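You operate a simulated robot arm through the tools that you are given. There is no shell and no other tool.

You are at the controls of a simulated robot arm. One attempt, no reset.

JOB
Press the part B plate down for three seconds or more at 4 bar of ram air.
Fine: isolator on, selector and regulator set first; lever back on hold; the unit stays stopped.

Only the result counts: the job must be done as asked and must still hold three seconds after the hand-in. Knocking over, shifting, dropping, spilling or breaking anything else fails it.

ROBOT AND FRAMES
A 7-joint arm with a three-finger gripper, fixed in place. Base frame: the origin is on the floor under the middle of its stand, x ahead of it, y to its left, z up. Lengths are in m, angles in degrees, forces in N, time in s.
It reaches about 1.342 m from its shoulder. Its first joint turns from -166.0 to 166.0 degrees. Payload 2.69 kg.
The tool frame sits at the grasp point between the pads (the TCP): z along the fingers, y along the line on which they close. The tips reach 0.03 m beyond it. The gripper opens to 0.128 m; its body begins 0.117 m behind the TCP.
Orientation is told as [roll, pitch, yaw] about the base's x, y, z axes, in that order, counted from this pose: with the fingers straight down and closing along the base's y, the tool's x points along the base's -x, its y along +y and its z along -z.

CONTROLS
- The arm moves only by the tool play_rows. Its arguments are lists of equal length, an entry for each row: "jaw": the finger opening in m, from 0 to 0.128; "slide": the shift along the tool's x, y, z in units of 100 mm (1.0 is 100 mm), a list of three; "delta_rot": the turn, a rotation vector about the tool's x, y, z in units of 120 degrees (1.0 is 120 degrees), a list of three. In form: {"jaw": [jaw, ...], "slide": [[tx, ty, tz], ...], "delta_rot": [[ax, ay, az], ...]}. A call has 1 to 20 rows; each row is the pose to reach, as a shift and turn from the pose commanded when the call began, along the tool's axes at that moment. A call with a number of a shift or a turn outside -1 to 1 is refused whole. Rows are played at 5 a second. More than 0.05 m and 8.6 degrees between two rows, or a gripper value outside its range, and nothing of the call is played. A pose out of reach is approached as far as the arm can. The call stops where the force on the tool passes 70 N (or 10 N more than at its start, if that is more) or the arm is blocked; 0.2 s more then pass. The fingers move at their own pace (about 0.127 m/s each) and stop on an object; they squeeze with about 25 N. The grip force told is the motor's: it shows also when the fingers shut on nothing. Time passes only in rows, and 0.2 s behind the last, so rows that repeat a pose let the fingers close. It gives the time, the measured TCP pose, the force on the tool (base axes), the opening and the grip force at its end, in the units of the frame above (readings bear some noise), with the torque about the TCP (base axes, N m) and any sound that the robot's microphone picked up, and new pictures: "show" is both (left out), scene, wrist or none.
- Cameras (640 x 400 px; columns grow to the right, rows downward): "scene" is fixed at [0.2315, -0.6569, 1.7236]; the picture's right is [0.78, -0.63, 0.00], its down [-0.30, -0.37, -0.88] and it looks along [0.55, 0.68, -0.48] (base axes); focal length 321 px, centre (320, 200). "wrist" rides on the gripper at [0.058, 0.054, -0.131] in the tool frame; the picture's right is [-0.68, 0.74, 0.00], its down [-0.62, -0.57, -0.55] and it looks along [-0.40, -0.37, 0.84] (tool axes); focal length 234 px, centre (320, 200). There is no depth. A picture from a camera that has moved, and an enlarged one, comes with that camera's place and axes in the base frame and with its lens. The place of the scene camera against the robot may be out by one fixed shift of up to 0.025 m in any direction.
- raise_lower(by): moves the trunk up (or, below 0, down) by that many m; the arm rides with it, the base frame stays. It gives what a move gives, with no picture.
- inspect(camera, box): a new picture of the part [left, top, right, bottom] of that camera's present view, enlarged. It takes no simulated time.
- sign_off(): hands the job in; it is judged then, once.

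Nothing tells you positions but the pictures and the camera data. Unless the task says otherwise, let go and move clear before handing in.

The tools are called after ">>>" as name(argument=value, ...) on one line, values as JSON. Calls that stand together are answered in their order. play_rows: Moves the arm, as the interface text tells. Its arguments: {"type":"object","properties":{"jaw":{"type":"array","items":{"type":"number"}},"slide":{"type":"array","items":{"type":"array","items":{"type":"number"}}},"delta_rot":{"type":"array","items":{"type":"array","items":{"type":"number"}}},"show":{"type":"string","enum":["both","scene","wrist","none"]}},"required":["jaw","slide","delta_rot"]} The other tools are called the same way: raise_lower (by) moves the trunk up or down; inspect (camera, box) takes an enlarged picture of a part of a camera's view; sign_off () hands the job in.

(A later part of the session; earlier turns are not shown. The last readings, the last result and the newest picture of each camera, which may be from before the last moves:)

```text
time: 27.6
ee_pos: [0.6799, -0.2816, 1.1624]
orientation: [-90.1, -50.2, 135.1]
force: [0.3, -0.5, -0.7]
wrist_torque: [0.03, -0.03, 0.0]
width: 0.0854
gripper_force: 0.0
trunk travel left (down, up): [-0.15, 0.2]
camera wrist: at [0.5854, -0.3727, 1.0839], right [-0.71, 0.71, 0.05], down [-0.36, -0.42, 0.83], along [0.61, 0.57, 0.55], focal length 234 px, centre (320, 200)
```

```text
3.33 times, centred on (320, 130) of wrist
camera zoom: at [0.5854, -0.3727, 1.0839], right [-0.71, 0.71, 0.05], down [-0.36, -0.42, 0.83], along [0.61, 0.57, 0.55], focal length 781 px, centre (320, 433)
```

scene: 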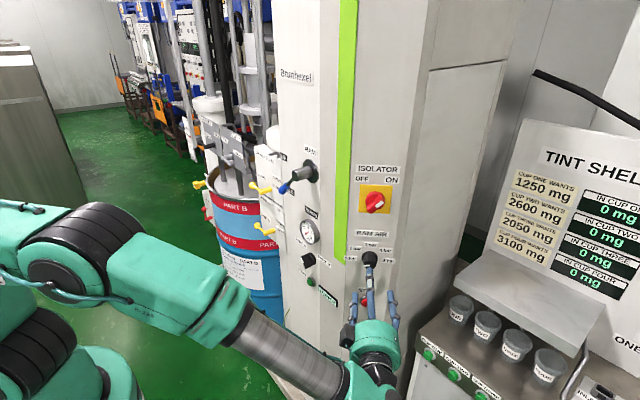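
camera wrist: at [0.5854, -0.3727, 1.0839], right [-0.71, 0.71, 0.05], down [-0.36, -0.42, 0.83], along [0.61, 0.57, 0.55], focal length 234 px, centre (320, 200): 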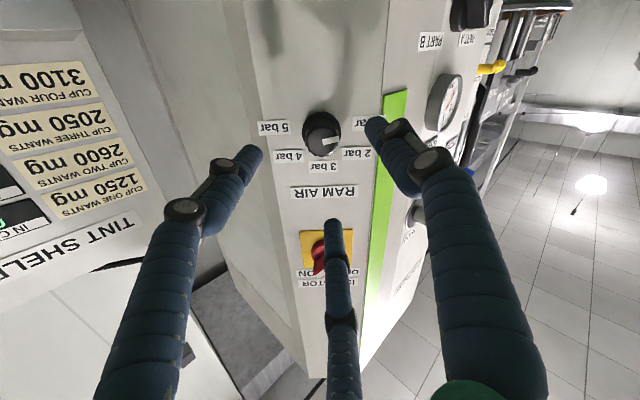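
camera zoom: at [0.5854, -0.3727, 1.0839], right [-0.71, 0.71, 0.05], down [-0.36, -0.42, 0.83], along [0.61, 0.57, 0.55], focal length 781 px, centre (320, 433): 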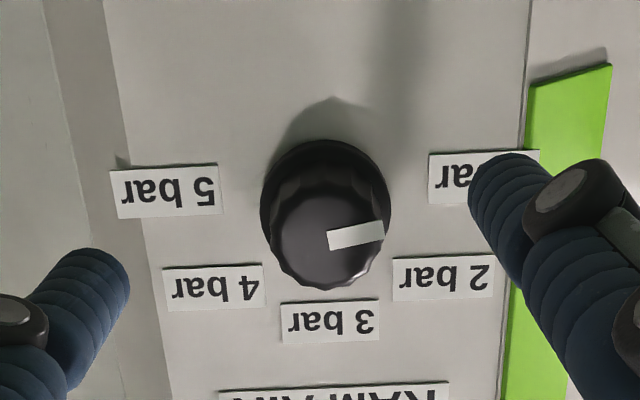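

I am lined up with the regulator to within 2 mm; its mark points at 0 bar. I will advance 91 mm so the tips surround the knob.

>>> play_rows(jaw=[0.085, 0.085, 0.085, 0.085, 0.085, 0.085, 0.085], slide=[[-0.01, 0.011, 0.2], [-0.01, 0.011, 0.4], [-0.01, 0.011, 0.55], [-0.01, 0.011, 0.65], [-0.01, 0.011, 0.75], [-0.01, 0.011, 0.85], [-0.01, 0.011, 0.91]], delta_rot=[[0, 0, 0], [0, 0, 0], [0, 0, 0], [0, 0, 0], [0, 0, 0], [0, 0, 0], [0, 0, 0]])

>>> inspect(camera="wrist", box=[224, 90, 416, 210])

>>> inspect(camera="scene", box=[290, 205, 418, 285])

```text
time: 29.2
ee_pos: [0.7434, -0.2146, 1.1647]
orientation: [-90.3, -50.2, 135.2]
force: [-0.8, 0.2, -0.2]
wrist_torque: [-0.03, 0.02, 0.01]
width: 0.0848
gripper_force: 0.1
trunk travel left (down, up): [-0.15, 0.2]
camera wrist: at [0.6477, -0.3068, 1.0858], right [-0.71, 0.71, 0.05], down [-0.36, -0.42, 0.83], along [0.61, 0.57, 0.55], focal length 234 px, centre (320, 200)
```

scene: 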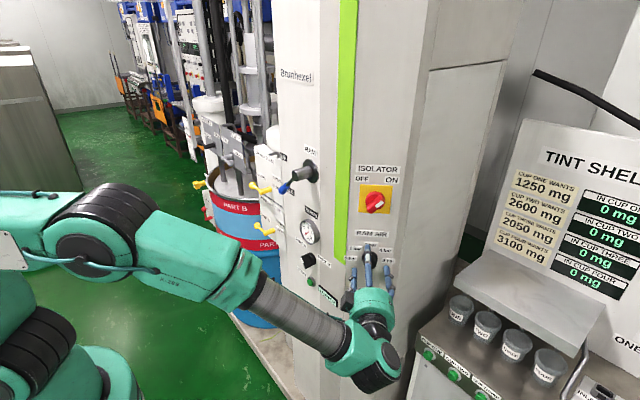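
wrist: 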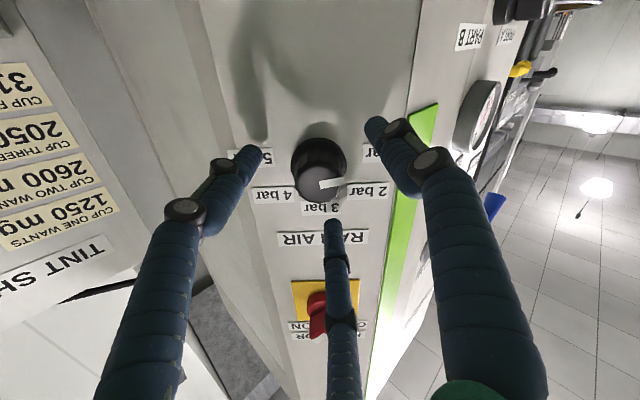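

```text
3.33 times, centred on (320, 150) of wrist
camera zoom: at [0.6477, -0.3068, 1.0858], right [-0.71, 0.71, 0.05], down [-0.36, -0.42, 0.83], along [0.61, 0.57, 0.55], focal length 781 px, centre (320, 367)
```

zoom: 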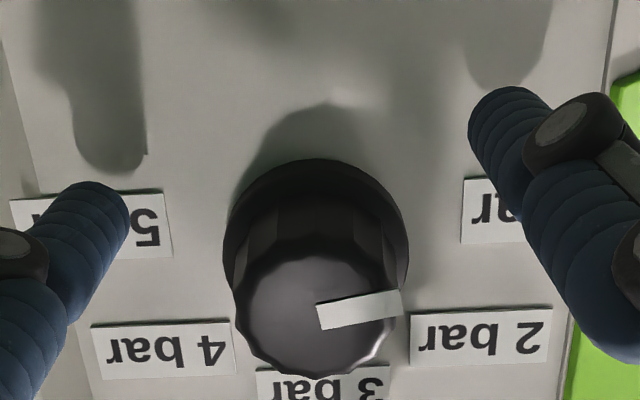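

```text
5.00 times, centred on (354, 245) of scene
camera zoom: at [0.2315, -0.6569, 1.7236], right [0.78, -0.63, 0.0], down [-0.3, -0.37, -0.88], along [0.55, 0.68, -0.48], focal length 1607 px, centre (150, -25)
```

zoom: 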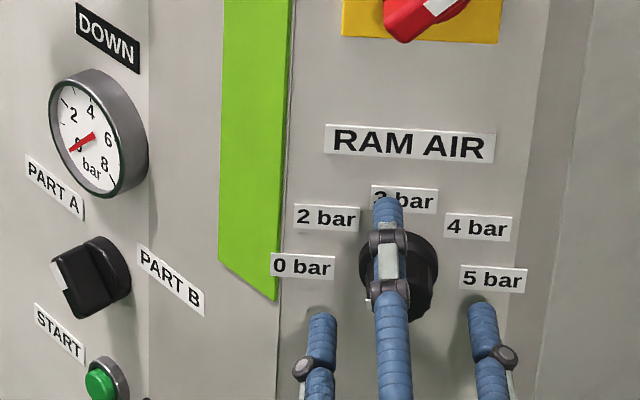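

Centred on the regulator knob, and the gauge is in view and reads 0. I will close on the knob.

>>> play_rows(jaw=[0.06, 0.045, 0.03, 0.02, 0.01], slide=[[0, 0, 0], [0, 0, 0], [0, 0, 0], [0, 0, 0], [0, 0, 0]], delta_rot=[[0, 0, 0], [0, 0, 0], [0, 0, 0], [0, 0, 0], [0, 0, 0]])

>>> inspect(camera="wrist", box=[224, 90, 416, 210])

```text
time: 30.4
ee_pos: [0.7424, -0.2158, 1.1654]
orientation: [-90.2, -50.1, 135.1]
force: [7.9, -4.5, 4.3]
wrist_torque: [0.09, -0.08, -0.26]
width: 0.0344
gripper_force: 44.8
trunk travel left (down, up): [-0.15, 0.2]
camera wrist: at [0.6481, -0.3075, 1.0862], right [-0.71, 0.71, 0.05], down [-0.36, -0.42, 0.83], along [0.61, 0.57, 0.55], focal length 234 px, centre (320, 200)
```

scene: 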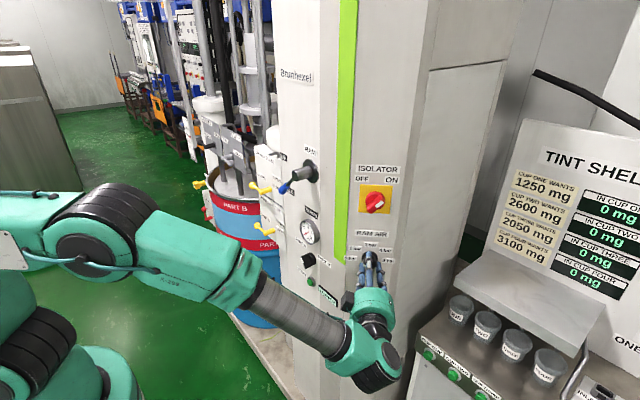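
wrist: 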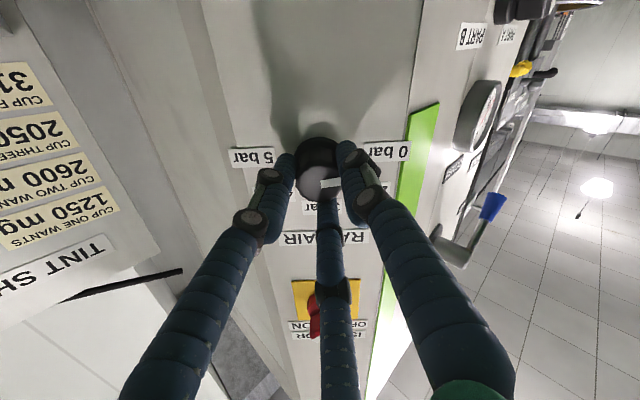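

```text
3.33 times, centred on (320, 150) of wrist
camera zoom: at [0.6481, -0.3075, 1.0862], right [-0.71, 0.71, 0.05], down [-0.36, -0.42, 0.83], along [0.61, 0.57, 0.55], focal length 781 px, centre (320, 367)
```

zoom: 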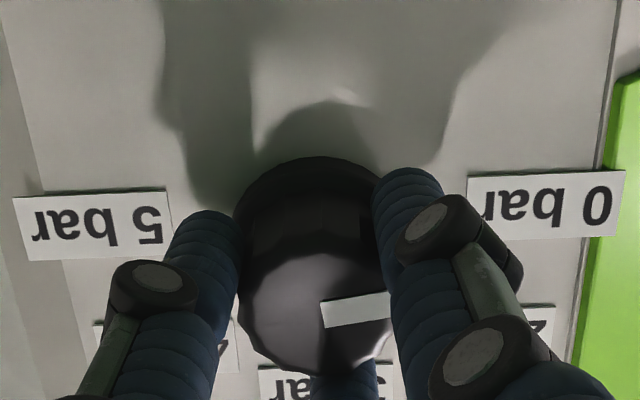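

A firm, nearly force-free grip on the knob. I will turn clockwise by 85°.

>>> play_rows(jaw=[0.01, 0.01, 0.01, 0.01, 0.01, 0.01, 0.01, 0.01, 0.01, 0.01, 0.01], slide=[[0, 0, 0], [0, 0, 0], [0, 0, 0], [0, 0, 0], [0, 0, 0], [0, 0, 0], [0, 0, 0], [0, 0, 0], [0, 0, 0], [0, 0, 0], [0, 0, 0]], delta_rot=[[0, 0, 0.0644], [0, 0, 0.1288], [0, 0, 0.1932], [0, 0, 0.2576], [0, 0, 0.322], [0, 0, 0.3864], [0, 0, 0.4508], [0, 0, 0.5152], [0, 0, 0.5796], [0, 0, 0.644], [0, 0, 0.7083]])

>>> inspect(camera="wrist", box=[224, 90, 416, 210])

>>> inspect(camera="scene", box=[290, 205, 418, 285])

```text
time: 32.8
ee_pos: [0.744, -0.2162, 1.1654]
orientation: [90.2, -44.8, -45.1]
force: [13.4, -13.0, 24.2]
wrist_torque: [0.24, -0.21, -0.37]
width: 0.0347
gripper_force: 45.1
trunk travel left (down, up): [-0.15, 0.2]
camera wrist: at [0.5949, -0.2544, 1.1623], right [-0.03, 0.03, 1.0], down [0.2, -0.98, 0.03], along [0.98, 0.2, 0.02], focal length 234 px, centre (320, 200)
```

scene: 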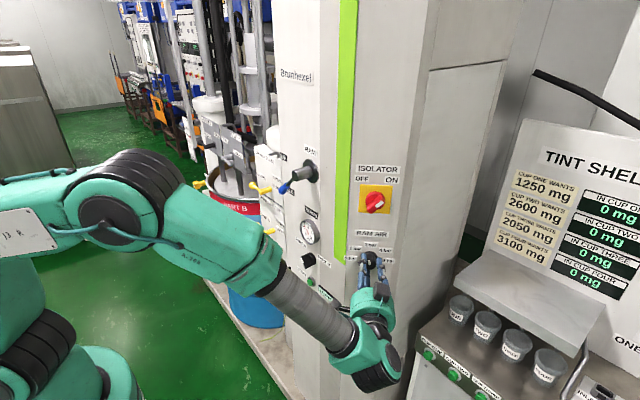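
wrist: 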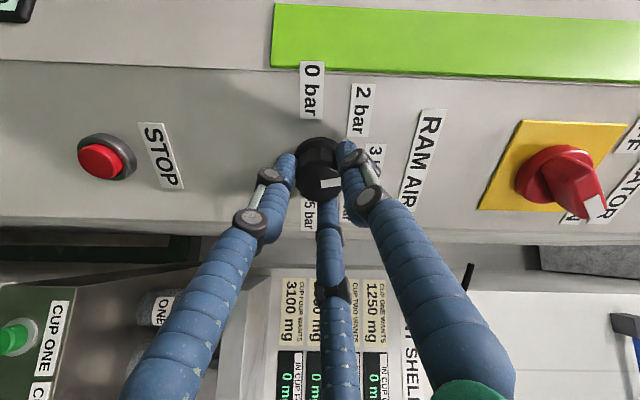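

```text
3.33 times, centred on (320, 150) of wrist
camera zoom: at [0.5949, -0.2544, 1.1623], right [-0.03, 0.03, 1.0], down [0.2, -0.98, 0.03], along [0.98, 0.2, 0.02], focal length 781 px, centre (320, 367)
```

zoom: 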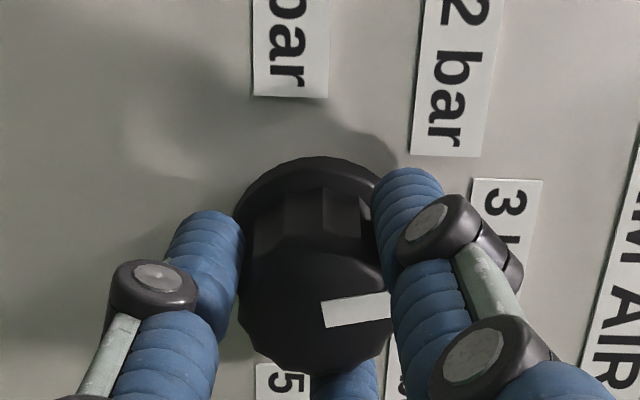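

```text
5.00 times, centred on (354, 245) of scene
camera zoom: at [0.2315, -0.6569, 1.7236], right [0.78, -0.63, 0.0], down [-0.3, -0.37, -0.88], along [0.55, 0.68, -0.48], focal length 1607 px, centre (150, -25)
```

zoom: 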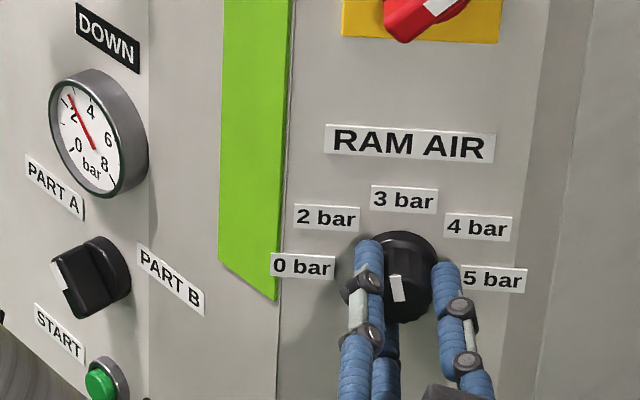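

The knob turned 85° without slipping, and the gauge reads a bit under 3 bar. I will open, roll the gripper back 70° around the knob and grip again.

>>> play_rows(jaw=[0.05, 0.085, 0.085, 0.085, 0.085, 0.085, 0.085, 0.085, 0.085, 0.085, 0.085, 0.085], slide=[[0, 0, 0], [0, 0, 0], [0, 0, 0], [0, 0, 0], [0, 0, 0], [0, 0, 0], [0, 0, 0], [0, 0, 0], [0, 0, 0], [0, 0, 0], [0, 0, 0], [0, 0, 0]], delta_rot=[[0, 0, 0], [0, 0, 0], [0, 0, 0], [0, 0, -0.0648], [0, 0, -0.1296], [0, 0, -0.1944], [0, 0, -0.2593], [0, 0, -0.3241], [0, 0, -0.3889], [0, 0, -0.4537], [0, 0, -0.5185], [0, 0, -0.5833]])

>>> inspect(camera="wrist", box=[224, 90, 416, 210])

>>> inspect(camera="scene", box=[290, 205, 418, 285])

```text
time: 35.4
ee_pos: [0.7436, -0.2157, 1.1641]
orientation: [-90.2, -65.1, 135.1]
force: [0.0, 0.0, -0.6]
wrist_torque: [0.04, 0.02, 0.01]
width: 0.0851
gripper_force: 0.1
trunk travel left (down, up): [-0.15, 0.2]
camera wrist: at [0.6333, -0.2927, 1.089], right [-0.67, 0.67, 0.3], down [-0.21, -0.57, 0.8], along [0.71, 0.47, 0.52], focal length 234 px, centre (320, 200)
```

scene: 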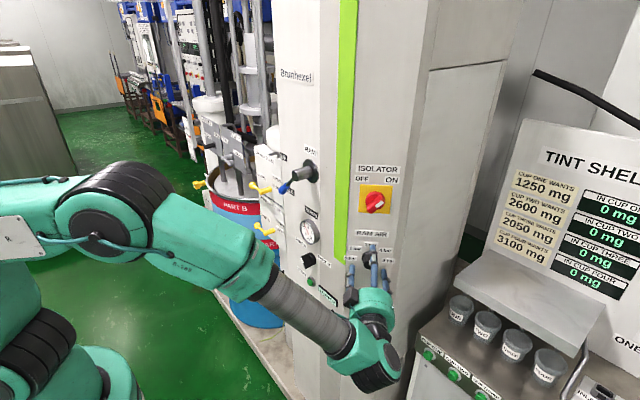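
wrist: 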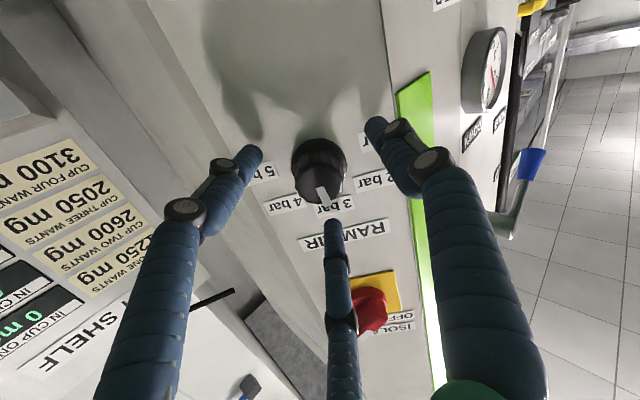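

```text
3.33 times, centred on (320, 150) of wrist
camera zoom: at [0.6333, -0.2927, 1.089], right [-0.67, 0.67, 0.3], down [-0.21, -0.57, 0.8], along [0.71, 0.47, 0.52], focal length 781 px, centre (320, 367)
```

zoom: 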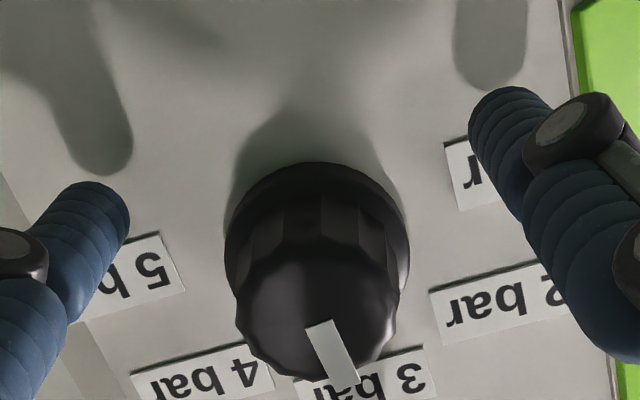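

```text
5.00 times, centred on (354, 245) of scene
camera zoom: at [0.2315, -0.6569, 1.7236], right [0.78, -0.63, 0.0], down [-0.3, -0.37, -0.88], along [0.55, 0.68, -0.48], focal length 1607 px, centre (150, -25)
```

zoom: 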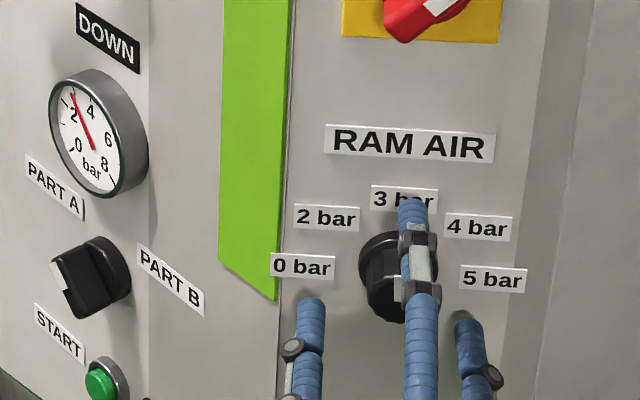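

The gauge reads roughly 2.8–3 bar, and the mark sits just short of the 3. I will grip again and turn about 55° more.

>>> play_rows(jaw=[0.06, 0.045, 0.03, 0.02, 0.01, 0.01, 0.01, 0.01, 0.01, 0.01, 0.01, 0.01], slide=[[0, 0, 0], [0, 0, 0], [0, 0, 0], [0, 0, 0], [0, 0, 0], [0, 0, 0], [0, 0, 0], [0, 0, 0], [0, 0, 0], [0, 0, 0], [0, 0, 0], [0, 0, 0]], delta_rot=[[0, 0, 0], [0, 0, 0], [0, 0, 0], [0, 0, 0], [0, 0, 0], [0, 0, 0.0655], [0, 0, 0.131], [0, 0, 0.1964], [0, 0, 0.2619], [0, 0, 0.3274], [0, 0, 0.3929], [0, 0, 0.4583]])

>>> inspect(camera="wrist", box=[224, 90, 416, 210])

>>> inspect(camera="scene", box=[290, 205, 418, 285])

>>> inspect(camera="scene", box=[290, 210, 338, 240])

```text
time: 38.0
ee_pos: [0.7439, -0.2163, 1.1647]
orientation: [90.3, -59.9, -45.3]
force: [-0.9, -3.9, 13.0]
wrist_torque: [0.13, -0.13, 0.07]
width: 0.0341
gripper_force: 44.7
trunk travel left (down, up): [-0.15, 0.2]
camera wrist: at [0.597, -0.2564, 1.1419], right [-0.21, 0.21, 0.96], down [0.18, -0.95, 0.25], along [0.96, 0.22, 0.16], focal length 234 px, centre (320, 200)
```

scene: 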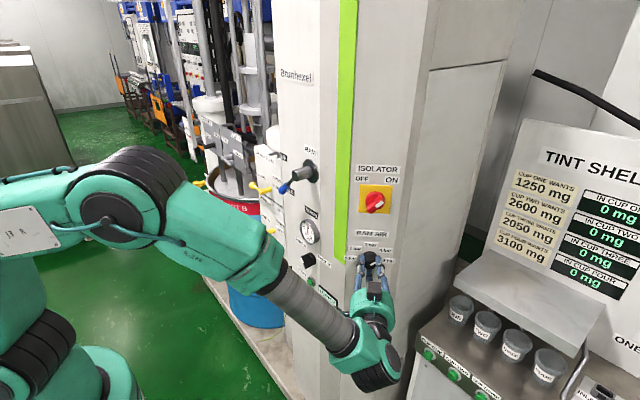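
wrist: 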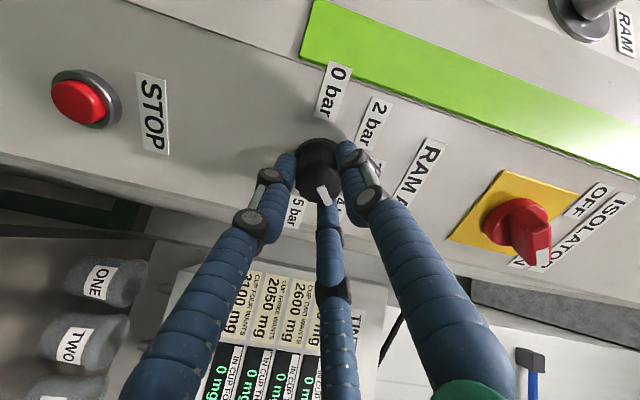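

```text
3.33 times, centred on (320, 150) of wrist
camera zoom: at [0.597, -0.2564, 1.1419], right [-0.21, 0.21, 0.96], down [0.18, -0.95, 0.25], along [0.96, 0.22, 0.16], focal length 781 px, centre (320, 367)
```

zoom: 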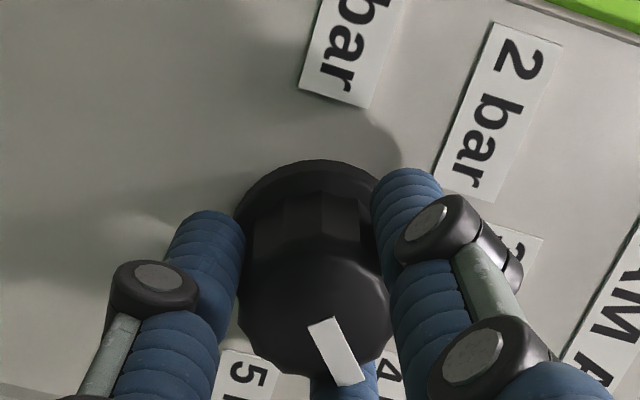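

```text
5.00 times, centred on (354, 245) of scene
camera zoom: at [0.2315, -0.6569, 1.7236], right [0.78, -0.63, 0.0], down [-0.3, -0.37, -0.88], along [0.55, 0.68, -0.48], focal length 1607 px, centre (150, -25)
```

zoom: 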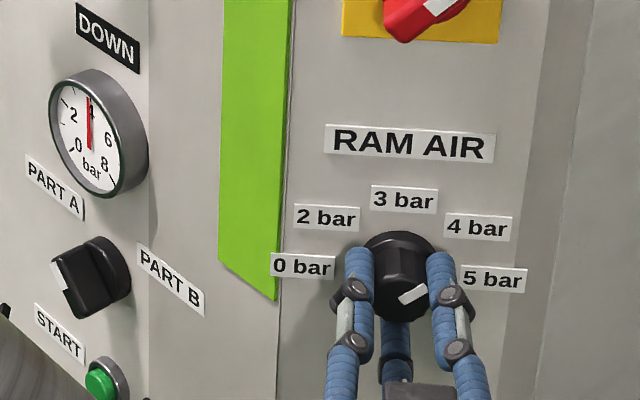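

```text
13.33 times, centred on (314, 225) of scene
camera zoom: at [0.2315, -0.6569, 1.7236], right [0.78, -0.63, 0.0], down [-0.3, -0.37, -0.88], along [0.55, 0.68, -0.48], focal length 4286 px, centre (400, -133)
```

zoom: 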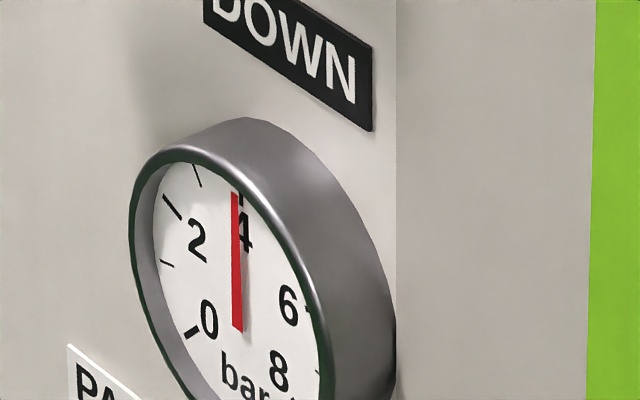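

The magnified gauge reads about 3.9 bar, just short of the 4 tick. I will turn 5° more.

>>> play_rows(jaw=[0.01, 0.01, 0.01], slide=[[0, 0, 0], [0, 0, 0], [0, 0, 0]], delta_rot=[[0, 0, 0.021], [0, 0, 0.042], [0, 0, 0.042]], show="none")

>>> inspect(camera="scene", box=[290, 210, 338, 240])

>>> inspect(camera="scene", box=[340, 235, 404, 275])

```text
time: 38.8
ee_pos: [0.743, -0.2166, 1.1658]
orientation: [90.3, -54.9, -45.2]
force: [-1.1, -3.4, 17.2]
wrist_torque: [0.39, -0.41, 0.11]
width: 0.0342
gripper_force: 45.0
trunk travel left (down, up): [-0.15, 0.2]
```

```text
13.33 times, centred on (314, 225) of scene
camera zoom: at [0.2315, -0.6569, 1.7236], right [0.78, -0.63, 0.0], down [-0.3, -0.37, -0.88], along [0.55, 0.68, -0.48], focal length 4286 px, centre (400, -133)
```

zoom: 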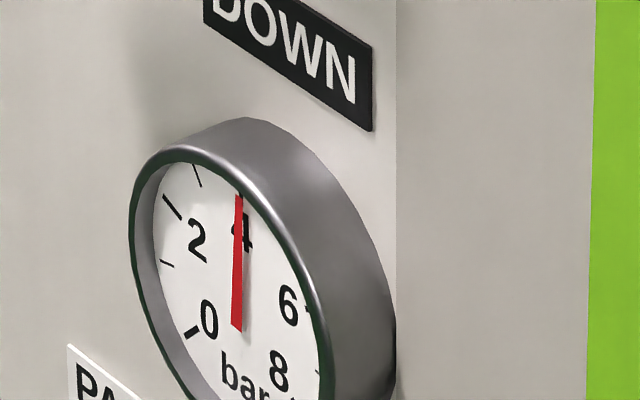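

```text
10.00 times, centred on (372, 255) of scene
camera zoom: at [0.2315, -0.6569, 1.7236], right [0.78, -0.63, 0.0], down [-0.3, -0.37, -0.88], along [0.55, 0.68, -0.48], focal length 3214 px, centre (-200, -350)
```

zoom: 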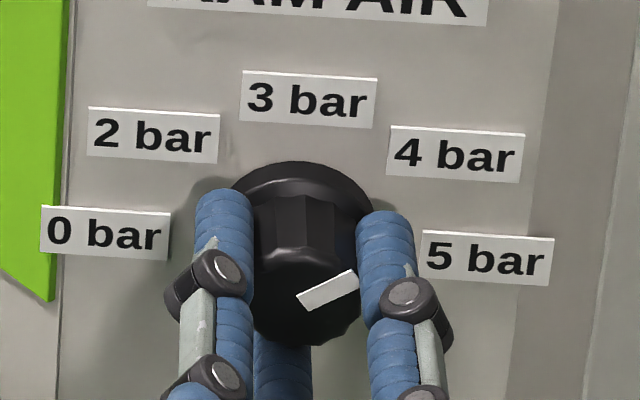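

The gauge needle now sits on 4. I will release, back straight off, and check that it stays.

>>> play_rows(jaw=[0.05, 0.085, 0.085, 0.085, 0.085, 0.085, 0.085], slide=[[0, 0, 0], [0, 0, 0], [0, 0, 0], [0, 0, -0.25], [0, 0, -0.5], [0, 0, -0.75], [0, 0, -1.0]], delta_rot=[[0, 0, 0], [0, 0, 0], [0, 0, 0], [0, 0, 0], [0, 0, 0], [0, 0, 0], [0, 0, 0]])

>>> inspect(camera="scene", box=[290, 210, 338, 240])

>>> inspect(camera="scene", box=[340, 235, 404, 275])

>>> inspect(camera="scene", box=[290, 235, 354, 275])

>>> inspect(camera="scene", box=[270, 140, 334, 180])

```text
time: 40.4
ee_pos: [0.674, -0.2872, 1.1617]
orientation: [90.0, -54.8, -45.1]
force: [-0.3, -0.1, 0.6]
wrist_torque: [0.03, -0.01, -0.01]
width: 0.085
gripper_force: 0.1
trunk travel left (down, up): [-0.15, 0.2]
camera wrist: at [0.5261, -0.3257, 1.1464], right [-0.15, 0.15, 0.98], down [0.19, -0.97, 0.18], along [0.97, 0.21, 0.12], focal length 234 px, centre (320, 200)
```

scene: 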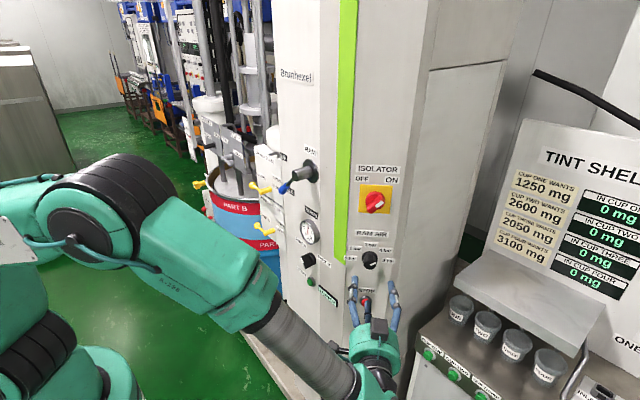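
wrist: 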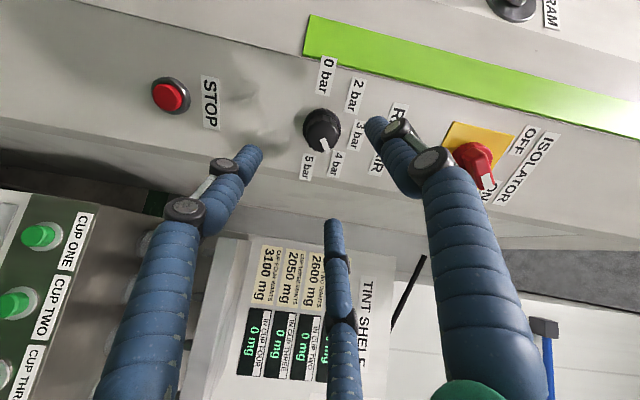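

```text
13.33 times, centred on (314, 225) of scene
camera zoom: at [0.2315, -0.6569, 1.7236], right [0.78, -0.63, 0.0], down [-0.3, -0.37, -0.88], along [0.55, 0.68, -0.48], focal length 4286 px, centre (400, -133)
```

zoom: 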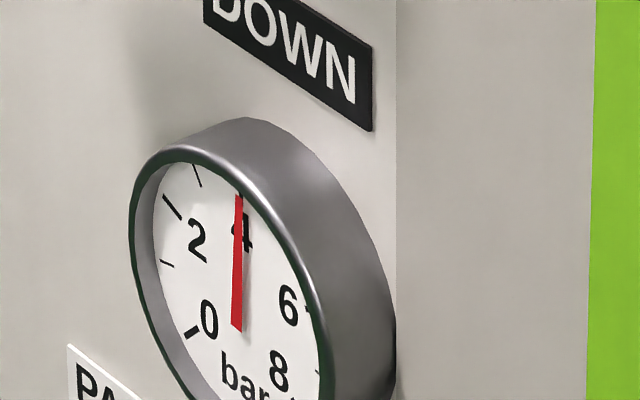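

```text
10.00 times, centred on (372, 255) of scene
camera zoom: at [0.2315, -0.6569, 1.7236], right [0.78, -0.63, 0.0], down [-0.3, -0.37, -0.88], along [0.55, 0.68, -0.48], focal length 3214 px, centre (-200, -350)
```

zoom: 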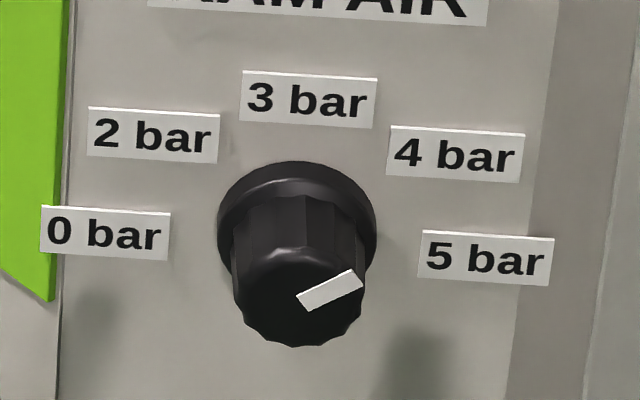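

```text
10.00 times, centred on (322, 255) of scene
camera zoom: at [0.2315, -0.6569, 1.7236], right [0.78, -0.63, 0.0], down [-0.3, -0.37, -0.88], along [0.55, 0.68, -0.48], focal length 3214 px, centre (300, -350)
```

zoom: 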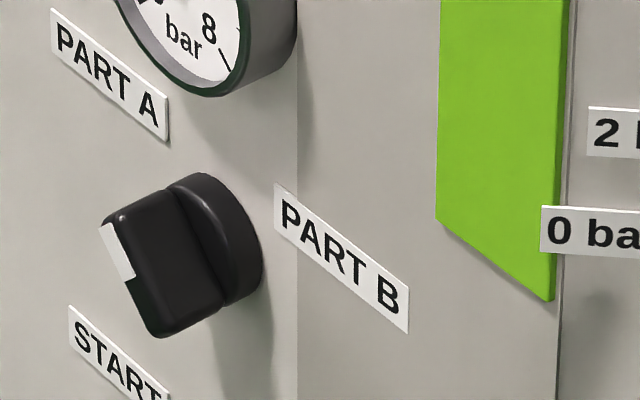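

```text
10.00 times, centred on (302, 160) of scene
camera zoom: at [0.2315, -0.6569, 1.7236], right [0.78, -0.63, 0.0], down [-0.3, -0.37, -0.88], along [0.55, 0.68, -0.48], focal length 3214 px, centre (500, 600)
```

zoom: 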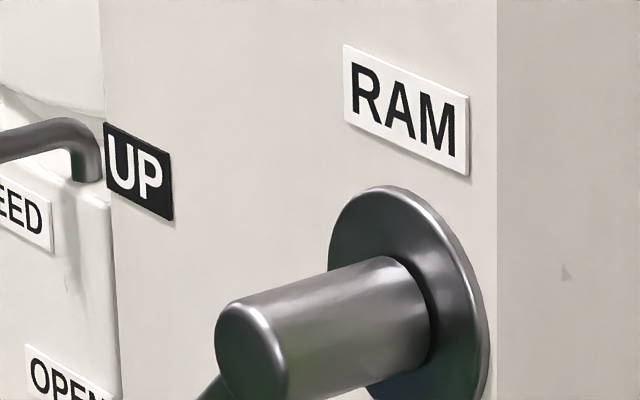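

The regulator stays at 4 bar. Next is the PART A/B selector on the -x face, around (0.725, 0.012, 1.06), with its handle pointing up-left at PART A. I will turn the gripper to face +x with -45° roll while backing off.

>>> play_rows(jaw=[0.085, 0.085, 0.085, 0.085, 0.085, 0.085, 0.085, 0.085, 0.085, 0.085, 0.085], slide=[[0.0817, 0.0692, 0.0084], [0.1635, 0.1384, 0.0167], [0.2452, 0.2075, 0.0251], [0.3269, 0.2767, 0.0335], [0.4086, 0.3459, 0.0418], [0.4904, 0.4151, 0.0502], [0.5721, 0.4843, 0.0585], [0.6538, 0.5535, 0.0669], [0.7355, 0.6226, 0.0753], [0.8173, 0.6918, 0.0836], [0.899, 0.761, 0.092]], delta_rot=[[0.0368, 0.0032, -0.0572], [0.0735, 0.0064, -0.1145], [0.1103, 0.0097, -0.1717], [0.147, 0.0129, -0.2289], [0.1838, 0.0161, -0.2862], [0.2205, 0.0193, -0.3434], [0.2573, 0.0225, -0.4007], [0.294, 0.0257, -0.4579], [0.3308, 0.029, -0.5151], [0.3675, 0.0322, -0.5724], [0.4043, 0.0354, -0.6296]])

```text
time: 43.0
ee_pos: [0.5492, -0.2217, 1.214]
orientation: [-77.9, -50.8, 82.1]
force: [2.1, -0.4, 0.4]
wrist_torque: [-0.04, -0.02, 0.13]
width: 0.085
gripper_force: 0.0
out of reach, approached as far as the arm can: row 9, 10, 11
trunk travel left (down, up): [-0.15, 0.2]
stopped in row 11: the arm was blocked; the commanded pose is now the measured one
camera wrist: at [0.4092, -0.2219, 1.1533], right [-0.02, 1.0, 0.07], down [-0.43, -0.07, 0.9], along [0.9, -0.01, 0.43], focal length 234 px, centre (320, 200)
```

scene: 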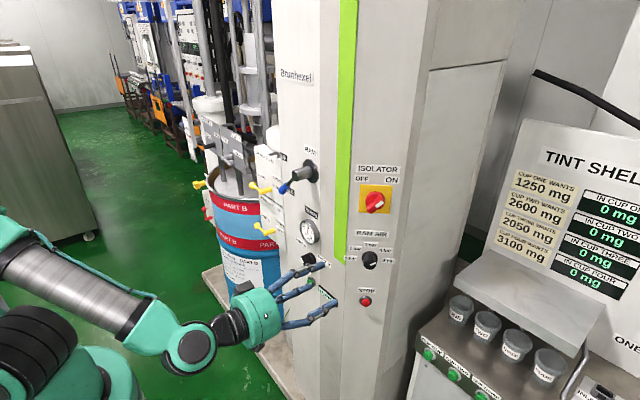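
wrist: 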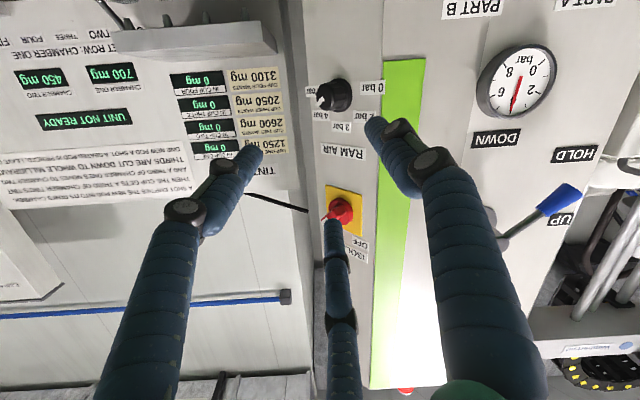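

The wrist view shows the gauge at 4 bar and the lever and labels well: the blue lever knob is near (0.67, 0.075, 1.30) and its hub axis near y=0, z=1.37. The arm is folded tight here, so I will raise the trunk to give it more room before going low to the selector.

>>> raise_lower(by=0.15)

```text
time: 44.8
ee_pos: [0.5484, -0.2197, 1.3655]
orientation: [-78.1, -50.7, 82.3]
force: [0.6, 0.4, -0.9]
wrist_torque: [0.0, -0.03, 0.0]
width: 0.0852
gripper_force: 0.0
trunk travel left (down, up): [-0.3, 0.05]
```

>>> play_rows(jaw=[0.085, 0.085, 0.085, 0.085], slide=[[-0.006, 0.248, 0.106], [-0.013, 0.496, 0.212], [-0.02, 0.744, 0.318], [-0.026, 0.992, 0.424]], delta_rot=[[0.012, -0.0106, 0.0079], [0.024, -0.0212, 0.0158], [0.036, -0.0317, 0.0237], [0.048, -0.0423, 0.0316]])

```text
time: 45.8
ee_pos: [0.5187, -0.1555, 1.3747]
orientation: [-87.1, -55.4, 88.9]
force: [0.2, -0.9, -1.0]
wrist_torque: [0.03, -0.06, 0.04]
width: 0.085
gripper_force: 0.1
out of reach, approached as far as the arm can: row 1, 2, 3, 4
trunk travel left (down, up): [-0.3, 0.05]
camera wrist: at [0.3854, -0.1497, 1.3008], right [-0.02, 0.99, 0.14], down [-0.52, -0.13, 0.84], along [0.85, -0.06, 0.52], focal length 234 px, centre (320, 200)
```

scene: 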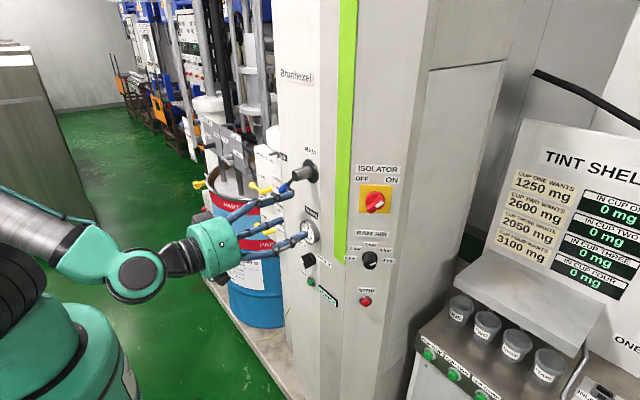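
wrist: 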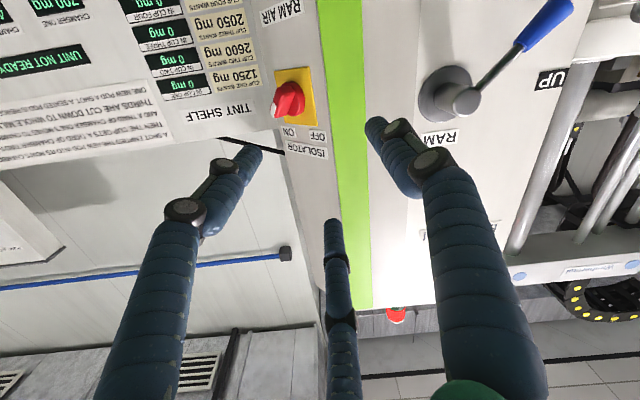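

The arm cannot reach forward at this roll. I will roll clockwise about 70° while moving slightly forward, to find the comfortable range when facing +x.

>>> play_rows(jaw=[0.085, 0.085, 0.085, 0.085, 0.085, 0.085, 0.085, 0.085, 0.085], slide=[[0.008, 0.044, 0.057], [0.016, 0.089, 0.115], [0.024, 0.133, 0.172], [0.032, 0.178, 0.229], [0.04, 0.222, 0.287], [0.048, 0.267, 0.344], [0.056, 0.311, 0.401], [0.064, 0.356, 0.459], [0.072, 0.4, 0.516]], delta_rot=[[0, 0, 0.0648], [0, 0, 0.1296], [0, 0, 0.1944], [0, 0, 0.2593], [0, 0, 0.3241], [0, 0, 0.3889], [0, 0, 0.4537], [0, 0, 0.5185], [0, 0, 0.5833]])

```text
time: 47.8
ee_pos: [0.575, -0.1271, 1.3455]
orientation: [90.1, -54.8, -90.0]
force: [0.3, 0.4, 0.3]
wrist_torque: [0.01, 0.01, 0.02]
width: 0.085
gripper_force: 0.2
trunk travel left (down, up): [-0.3, 0.05]
camera wrist: at [0.4431, -0.0507, 1.3302], right [0.0, 0.21, 0.98], down [-0.55, -0.82, 0.18], along [0.84, -0.54, 0.12], focal length 234 px, centre (320, 200)
```

scene: 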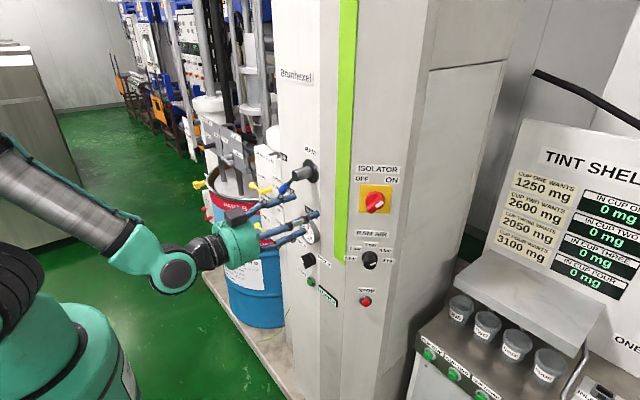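
wrist: 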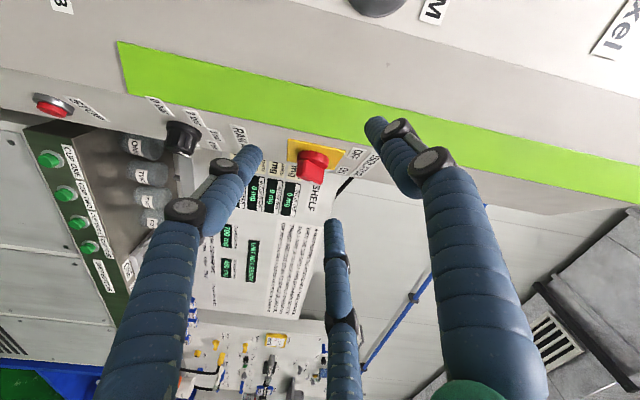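

At +35° roll the arm tracks exactly. I will lower the trunk to bring this comfortable arm shape down to the selector's height.

>>> raise_lower(by=-0.28)

```text
time: 50.6
ee_pos: [0.5734, -0.1264, 1.067]
orientation: [90.0, -55.1, -90.2]
force: [0.1, 0.4, -0.8]
wrist_torque: [-0.01, -0.01, 0.03]
width: 0.0853
gripper_force: 0.1
trunk travel left (down, up): [-0.02, 0.33]
```

>>> play_rows(jaw=[0.085, 0.085, 0.085, 0.085, 0.085], slide=[[0.115, 0.164, 0], [0.23, 0.328, 0], [0.344, 0.491, 0], [0.459, 0.655, 0], [0.574, 0.819, 0]], delta_rot=[[0, 0, 0.0667], [0, 0, 0.1333], [0, 0, 0.2], [0, 0, 0.2667], [0, 0, 0.3333]])

```text
time: 51.8
ee_pos: [0.5717, -0.0435, 1.0693]
orientation: [89.8, -14.9, -89.1]
force: [0.1, 0.1, -0.7]
wrist_torque: [0.01, -0.02, -0.01]
width: 0.0851
gripper_force: 0.0
out of reach, approached as far as the arm can: row 5
trunk travel left (down, up): [-0.02, 0.33]
camera wrist: at [0.4394, 0.0228, 1.108], right [0.01, -0.46, 0.89], down [-0.54, -0.75, -0.39], along [0.84, -0.48, -0.26], focal length 234 px, centre (320, 200)
```

scene: 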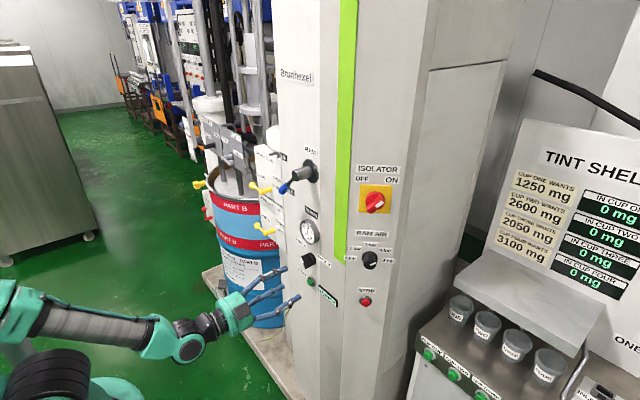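
wrist: 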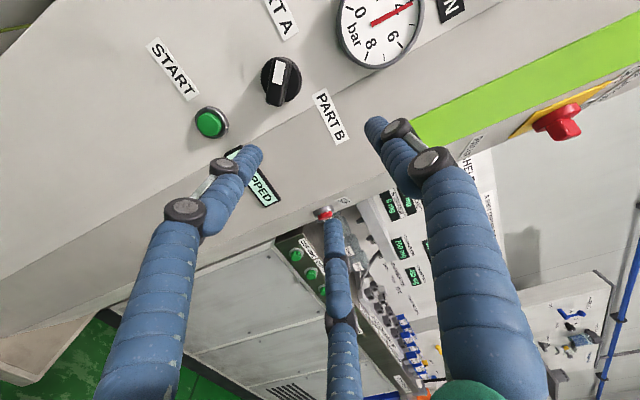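

The unit's display reads STOPPED. The selector is in view at about y=0.018, z=1.056, pointing at PART A. Let me look closer.

>>> inspect(camera="wrist", box=[180, 20, 372, 140])

>>> inspect(camera="wrist", box=[200, 120, 328, 200])

```text
3.33 times, centred on (276, 80) of wrist
camera zoom: at [0.4394, 0.0228, 1.108], right [0.01, -0.46, 0.89], down [-0.54, -0.75, -0.39], along [0.84, -0.48, -0.26], focal length 781 px, centre (467, 600)
```

zoom: 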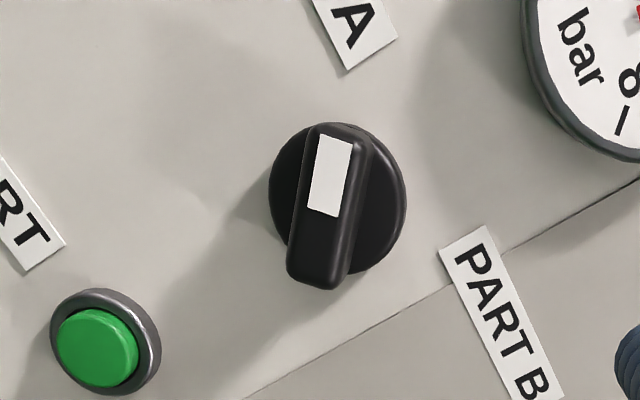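

```text
5.00 times, centred on (264, 160) of wrist
camera zoom: at [0.4394, 0.0228, 1.108], right [0.01, -0.46, 0.89], down [-0.54, -0.75, -0.39], along [0.84, -0.48, -0.26], focal length 1171 px, centre (600, 400)
```

zoom: 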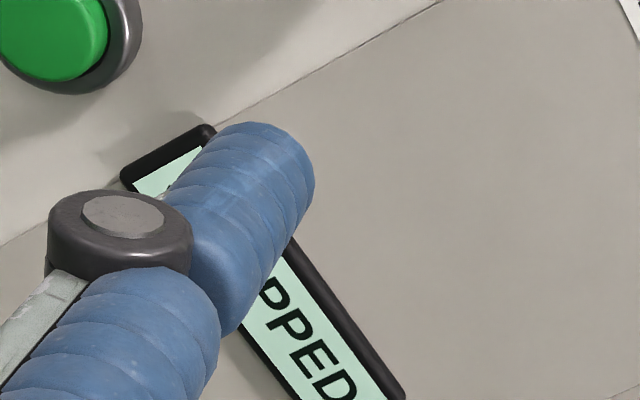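

The handle is a 43 mm bar at -48°, the same style as the isolator. I will move to a standoff in front of it at 75° roll, which is 60° from bar-aligned and equivalent for three fingers.

>>> play_rows(jaw=[0.085, 0.085, 0.085, 0.085], slide=[[0.157, 0.008, 0.095], [0.314, 0.016, 0.19], [0.471, 0.023, 0.285], [0.628, 0.031, 0.38]], delta_rot=[[0, -0.002, 0], [0.001, -0.004, 0], [0.0015, -0.006, 0], [0.0018, -0.0068, 0]])

```text
time: 52.8
ee_pos: [0.5957, -0.0433, 1.0656]
orientation: [89.6, -15.1, -88.2]
force: [0.3, 0.3, -0.1]
wrist_torque: [0.01, -0.07, 0.02]
width: 0.0847
gripper_force: 0.1
out of reach, approached as far as the arm can: row 1, 2, 3, 4
trunk travel left (down, up): [-0.02, 0.33]
camera wrist: at [0.4632, 0.0227, 1.1045], right [0.02, -0.46, 0.89], down [-0.53, -0.76, -0.38], along [0.85, -0.46, -0.26], focal length 234 px, centre (320, 200)
```

scene: 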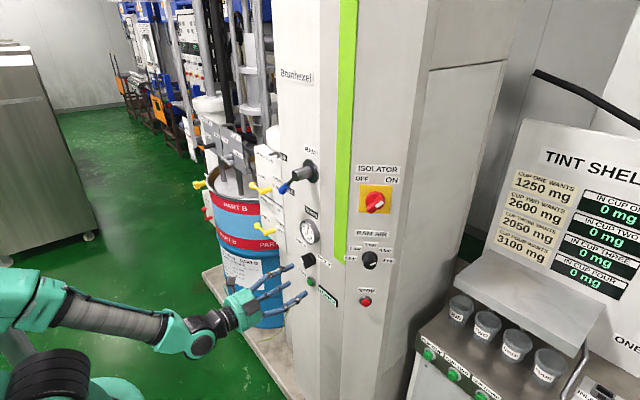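
wrist: 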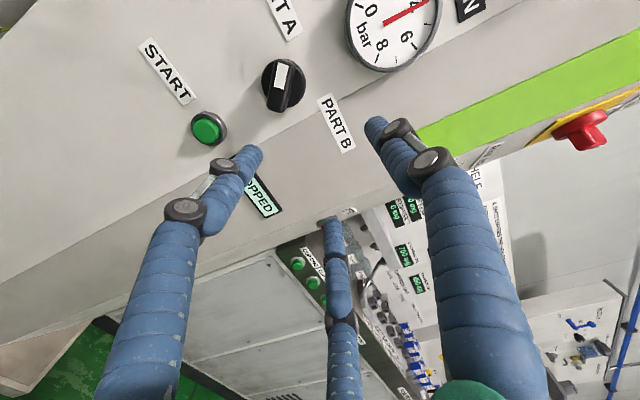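

The arm is at its fold limit this close to the column. Forward of here there should be more room, so I will move forward first and keep the fingertips short of the knob.

>>> play_rows(jaw=[0.085, 0.085, 0.085, 0.085], slide=[[0, 0, 0.15], [0, 0, 0.3], [0, 0, 0.45], [0.0, 0, 0.55]], delta_rot=[[0, 0, 0], [0, 0, 0], [0, 0, 0], [0, 0, 0]])

```text
time: 53.8
ee_pos: [0.6471, -0.0665, 1.0748]
orientation: [89.7, -15.0, -89.6]
force: [-0.6, 0.2, 0.9]
wrist_torque: [-0.02, 0.04, -0.02]
width: 0.085
gripper_force: 0.1
out of reach, approached as far as the arm can: row 1, 2, 3, 4
trunk travel left (down, up): [-0.02, 0.33]
camera wrist: at [0.5153, 0.002, 1.1125], right [0.01, -0.46, 0.89], down [-0.55, -0.74, -0.38], along [0.84, -0.48, -0.26], focal length 234 px, centre (320, 200)
```

scene: 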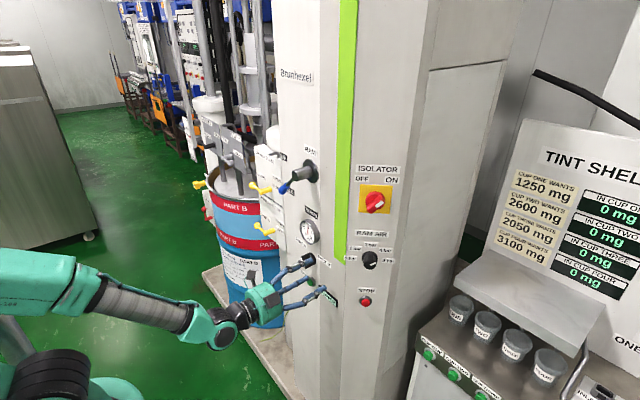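
wrist: 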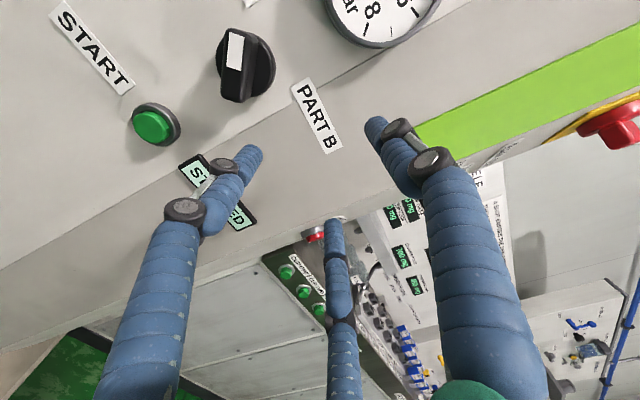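

Still constrained. I will test whether it is roll-related by rolling back to +35° while moving to the standoff.

>>> play_rows(jaw=[0.085, 0.085, 0.085, 0.085, 0.085, 0.085], slide=[[0.1, 0, -0.05], [0.2, 0, -0.1], [0.3, 0, -0.15], [0.4, 0, -0.2], [0.5, 0.0, -0.25], [0.6, 0.0, -0.3]], delta_rot=[[0, 0, -0.0556], [0, 0, -0.1111], [0, 0, -0.1667], [0, 0, -0.2222], [0, 0, -0.2778], [0, 0, -0.3333]], show="scene")

```text
time: 55.2
ee_pos: [0.6093, -0.0503, 1.0656]
orientation: [89.4, -55.1, -88.3]
force: [0.1, -0.1, 0.3]
wrist_torque: [0.0, -0.02, 0.0]
width: 0.0849
gripper_force: 0.0
out of reach, approached as far as the arm can: row 1, 2, 3, 4, 5, 6
trunk travel left (down, up): [-0.02, 0.33]
```

scene: 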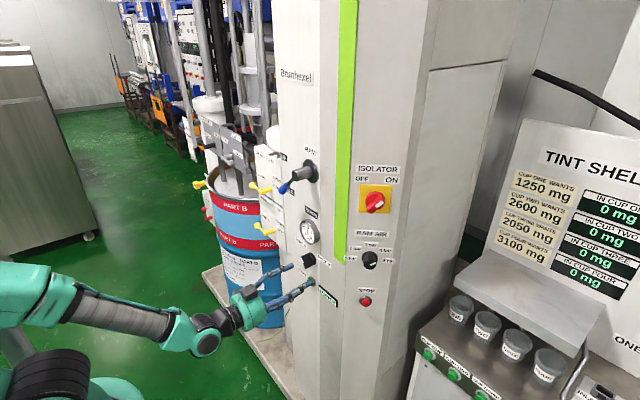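

The limit is independent of roll: facing exactly +x this close to the column isn't reachable here. A yawed approach from the right is comfortable, as at the isolator, so I plan to push the selector's handle tail with closed fingers. First I will look at the selector from the present pose to triangulate it.

>>> inspect(camera="wrist", box=[0, 0, 640, 400])

```text
1.00 times, centred on (320, 200) of wrist (not enlarged: the box is as wide or as high as the picture)
camera zoom: at [0.4757, 0.0232, 1.0512], right [0.0, 0.22, 0.98], down [-0.53, -0.83, 0.19], along [0.85, -0.52, 0.11], focal length 234 px, centre (320, 200)
```

zoom: 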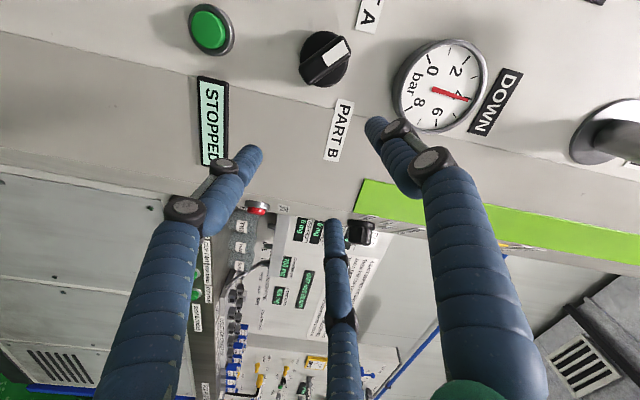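

>>> inspect(camera="wrist", box=[256, 10, 416, 110])

>>> inspect(camera="wrist", box=[380, 30, 640, 192])

```text
4.00 times, centred on (336, 60) of wrist
camera zoom: at [0.4757, 0.0232, 1.0512], right [0.0, 0.22, 0.98], down [-0.53, -0.83, 0.19], along [0.85, -0.52, 0.11], focal length 937 px, centre (256, 760)
```

zoom: 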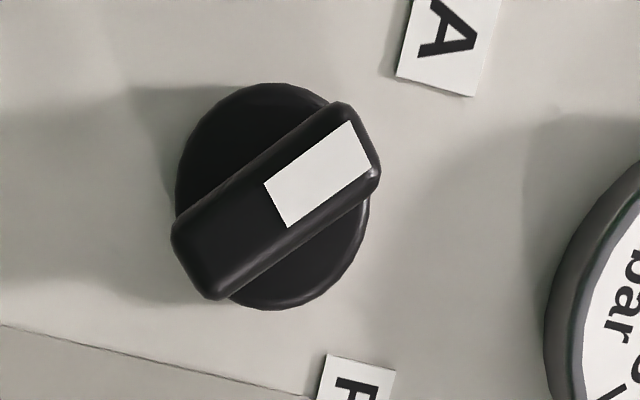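

```text
2.46 times, centred on (510, 111) of wrist
camera zoom: at [0.4757, 0.0232, 1.0512], right [0.0, 0.22, 0.98], down [-0.53, -0.83, 0.19], along [0.85, -0.52, 0.11], focal length 576 px, centre (-148, 419)
```

zoom: 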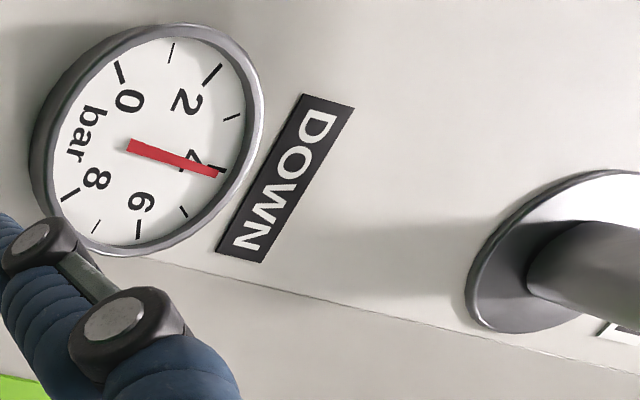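

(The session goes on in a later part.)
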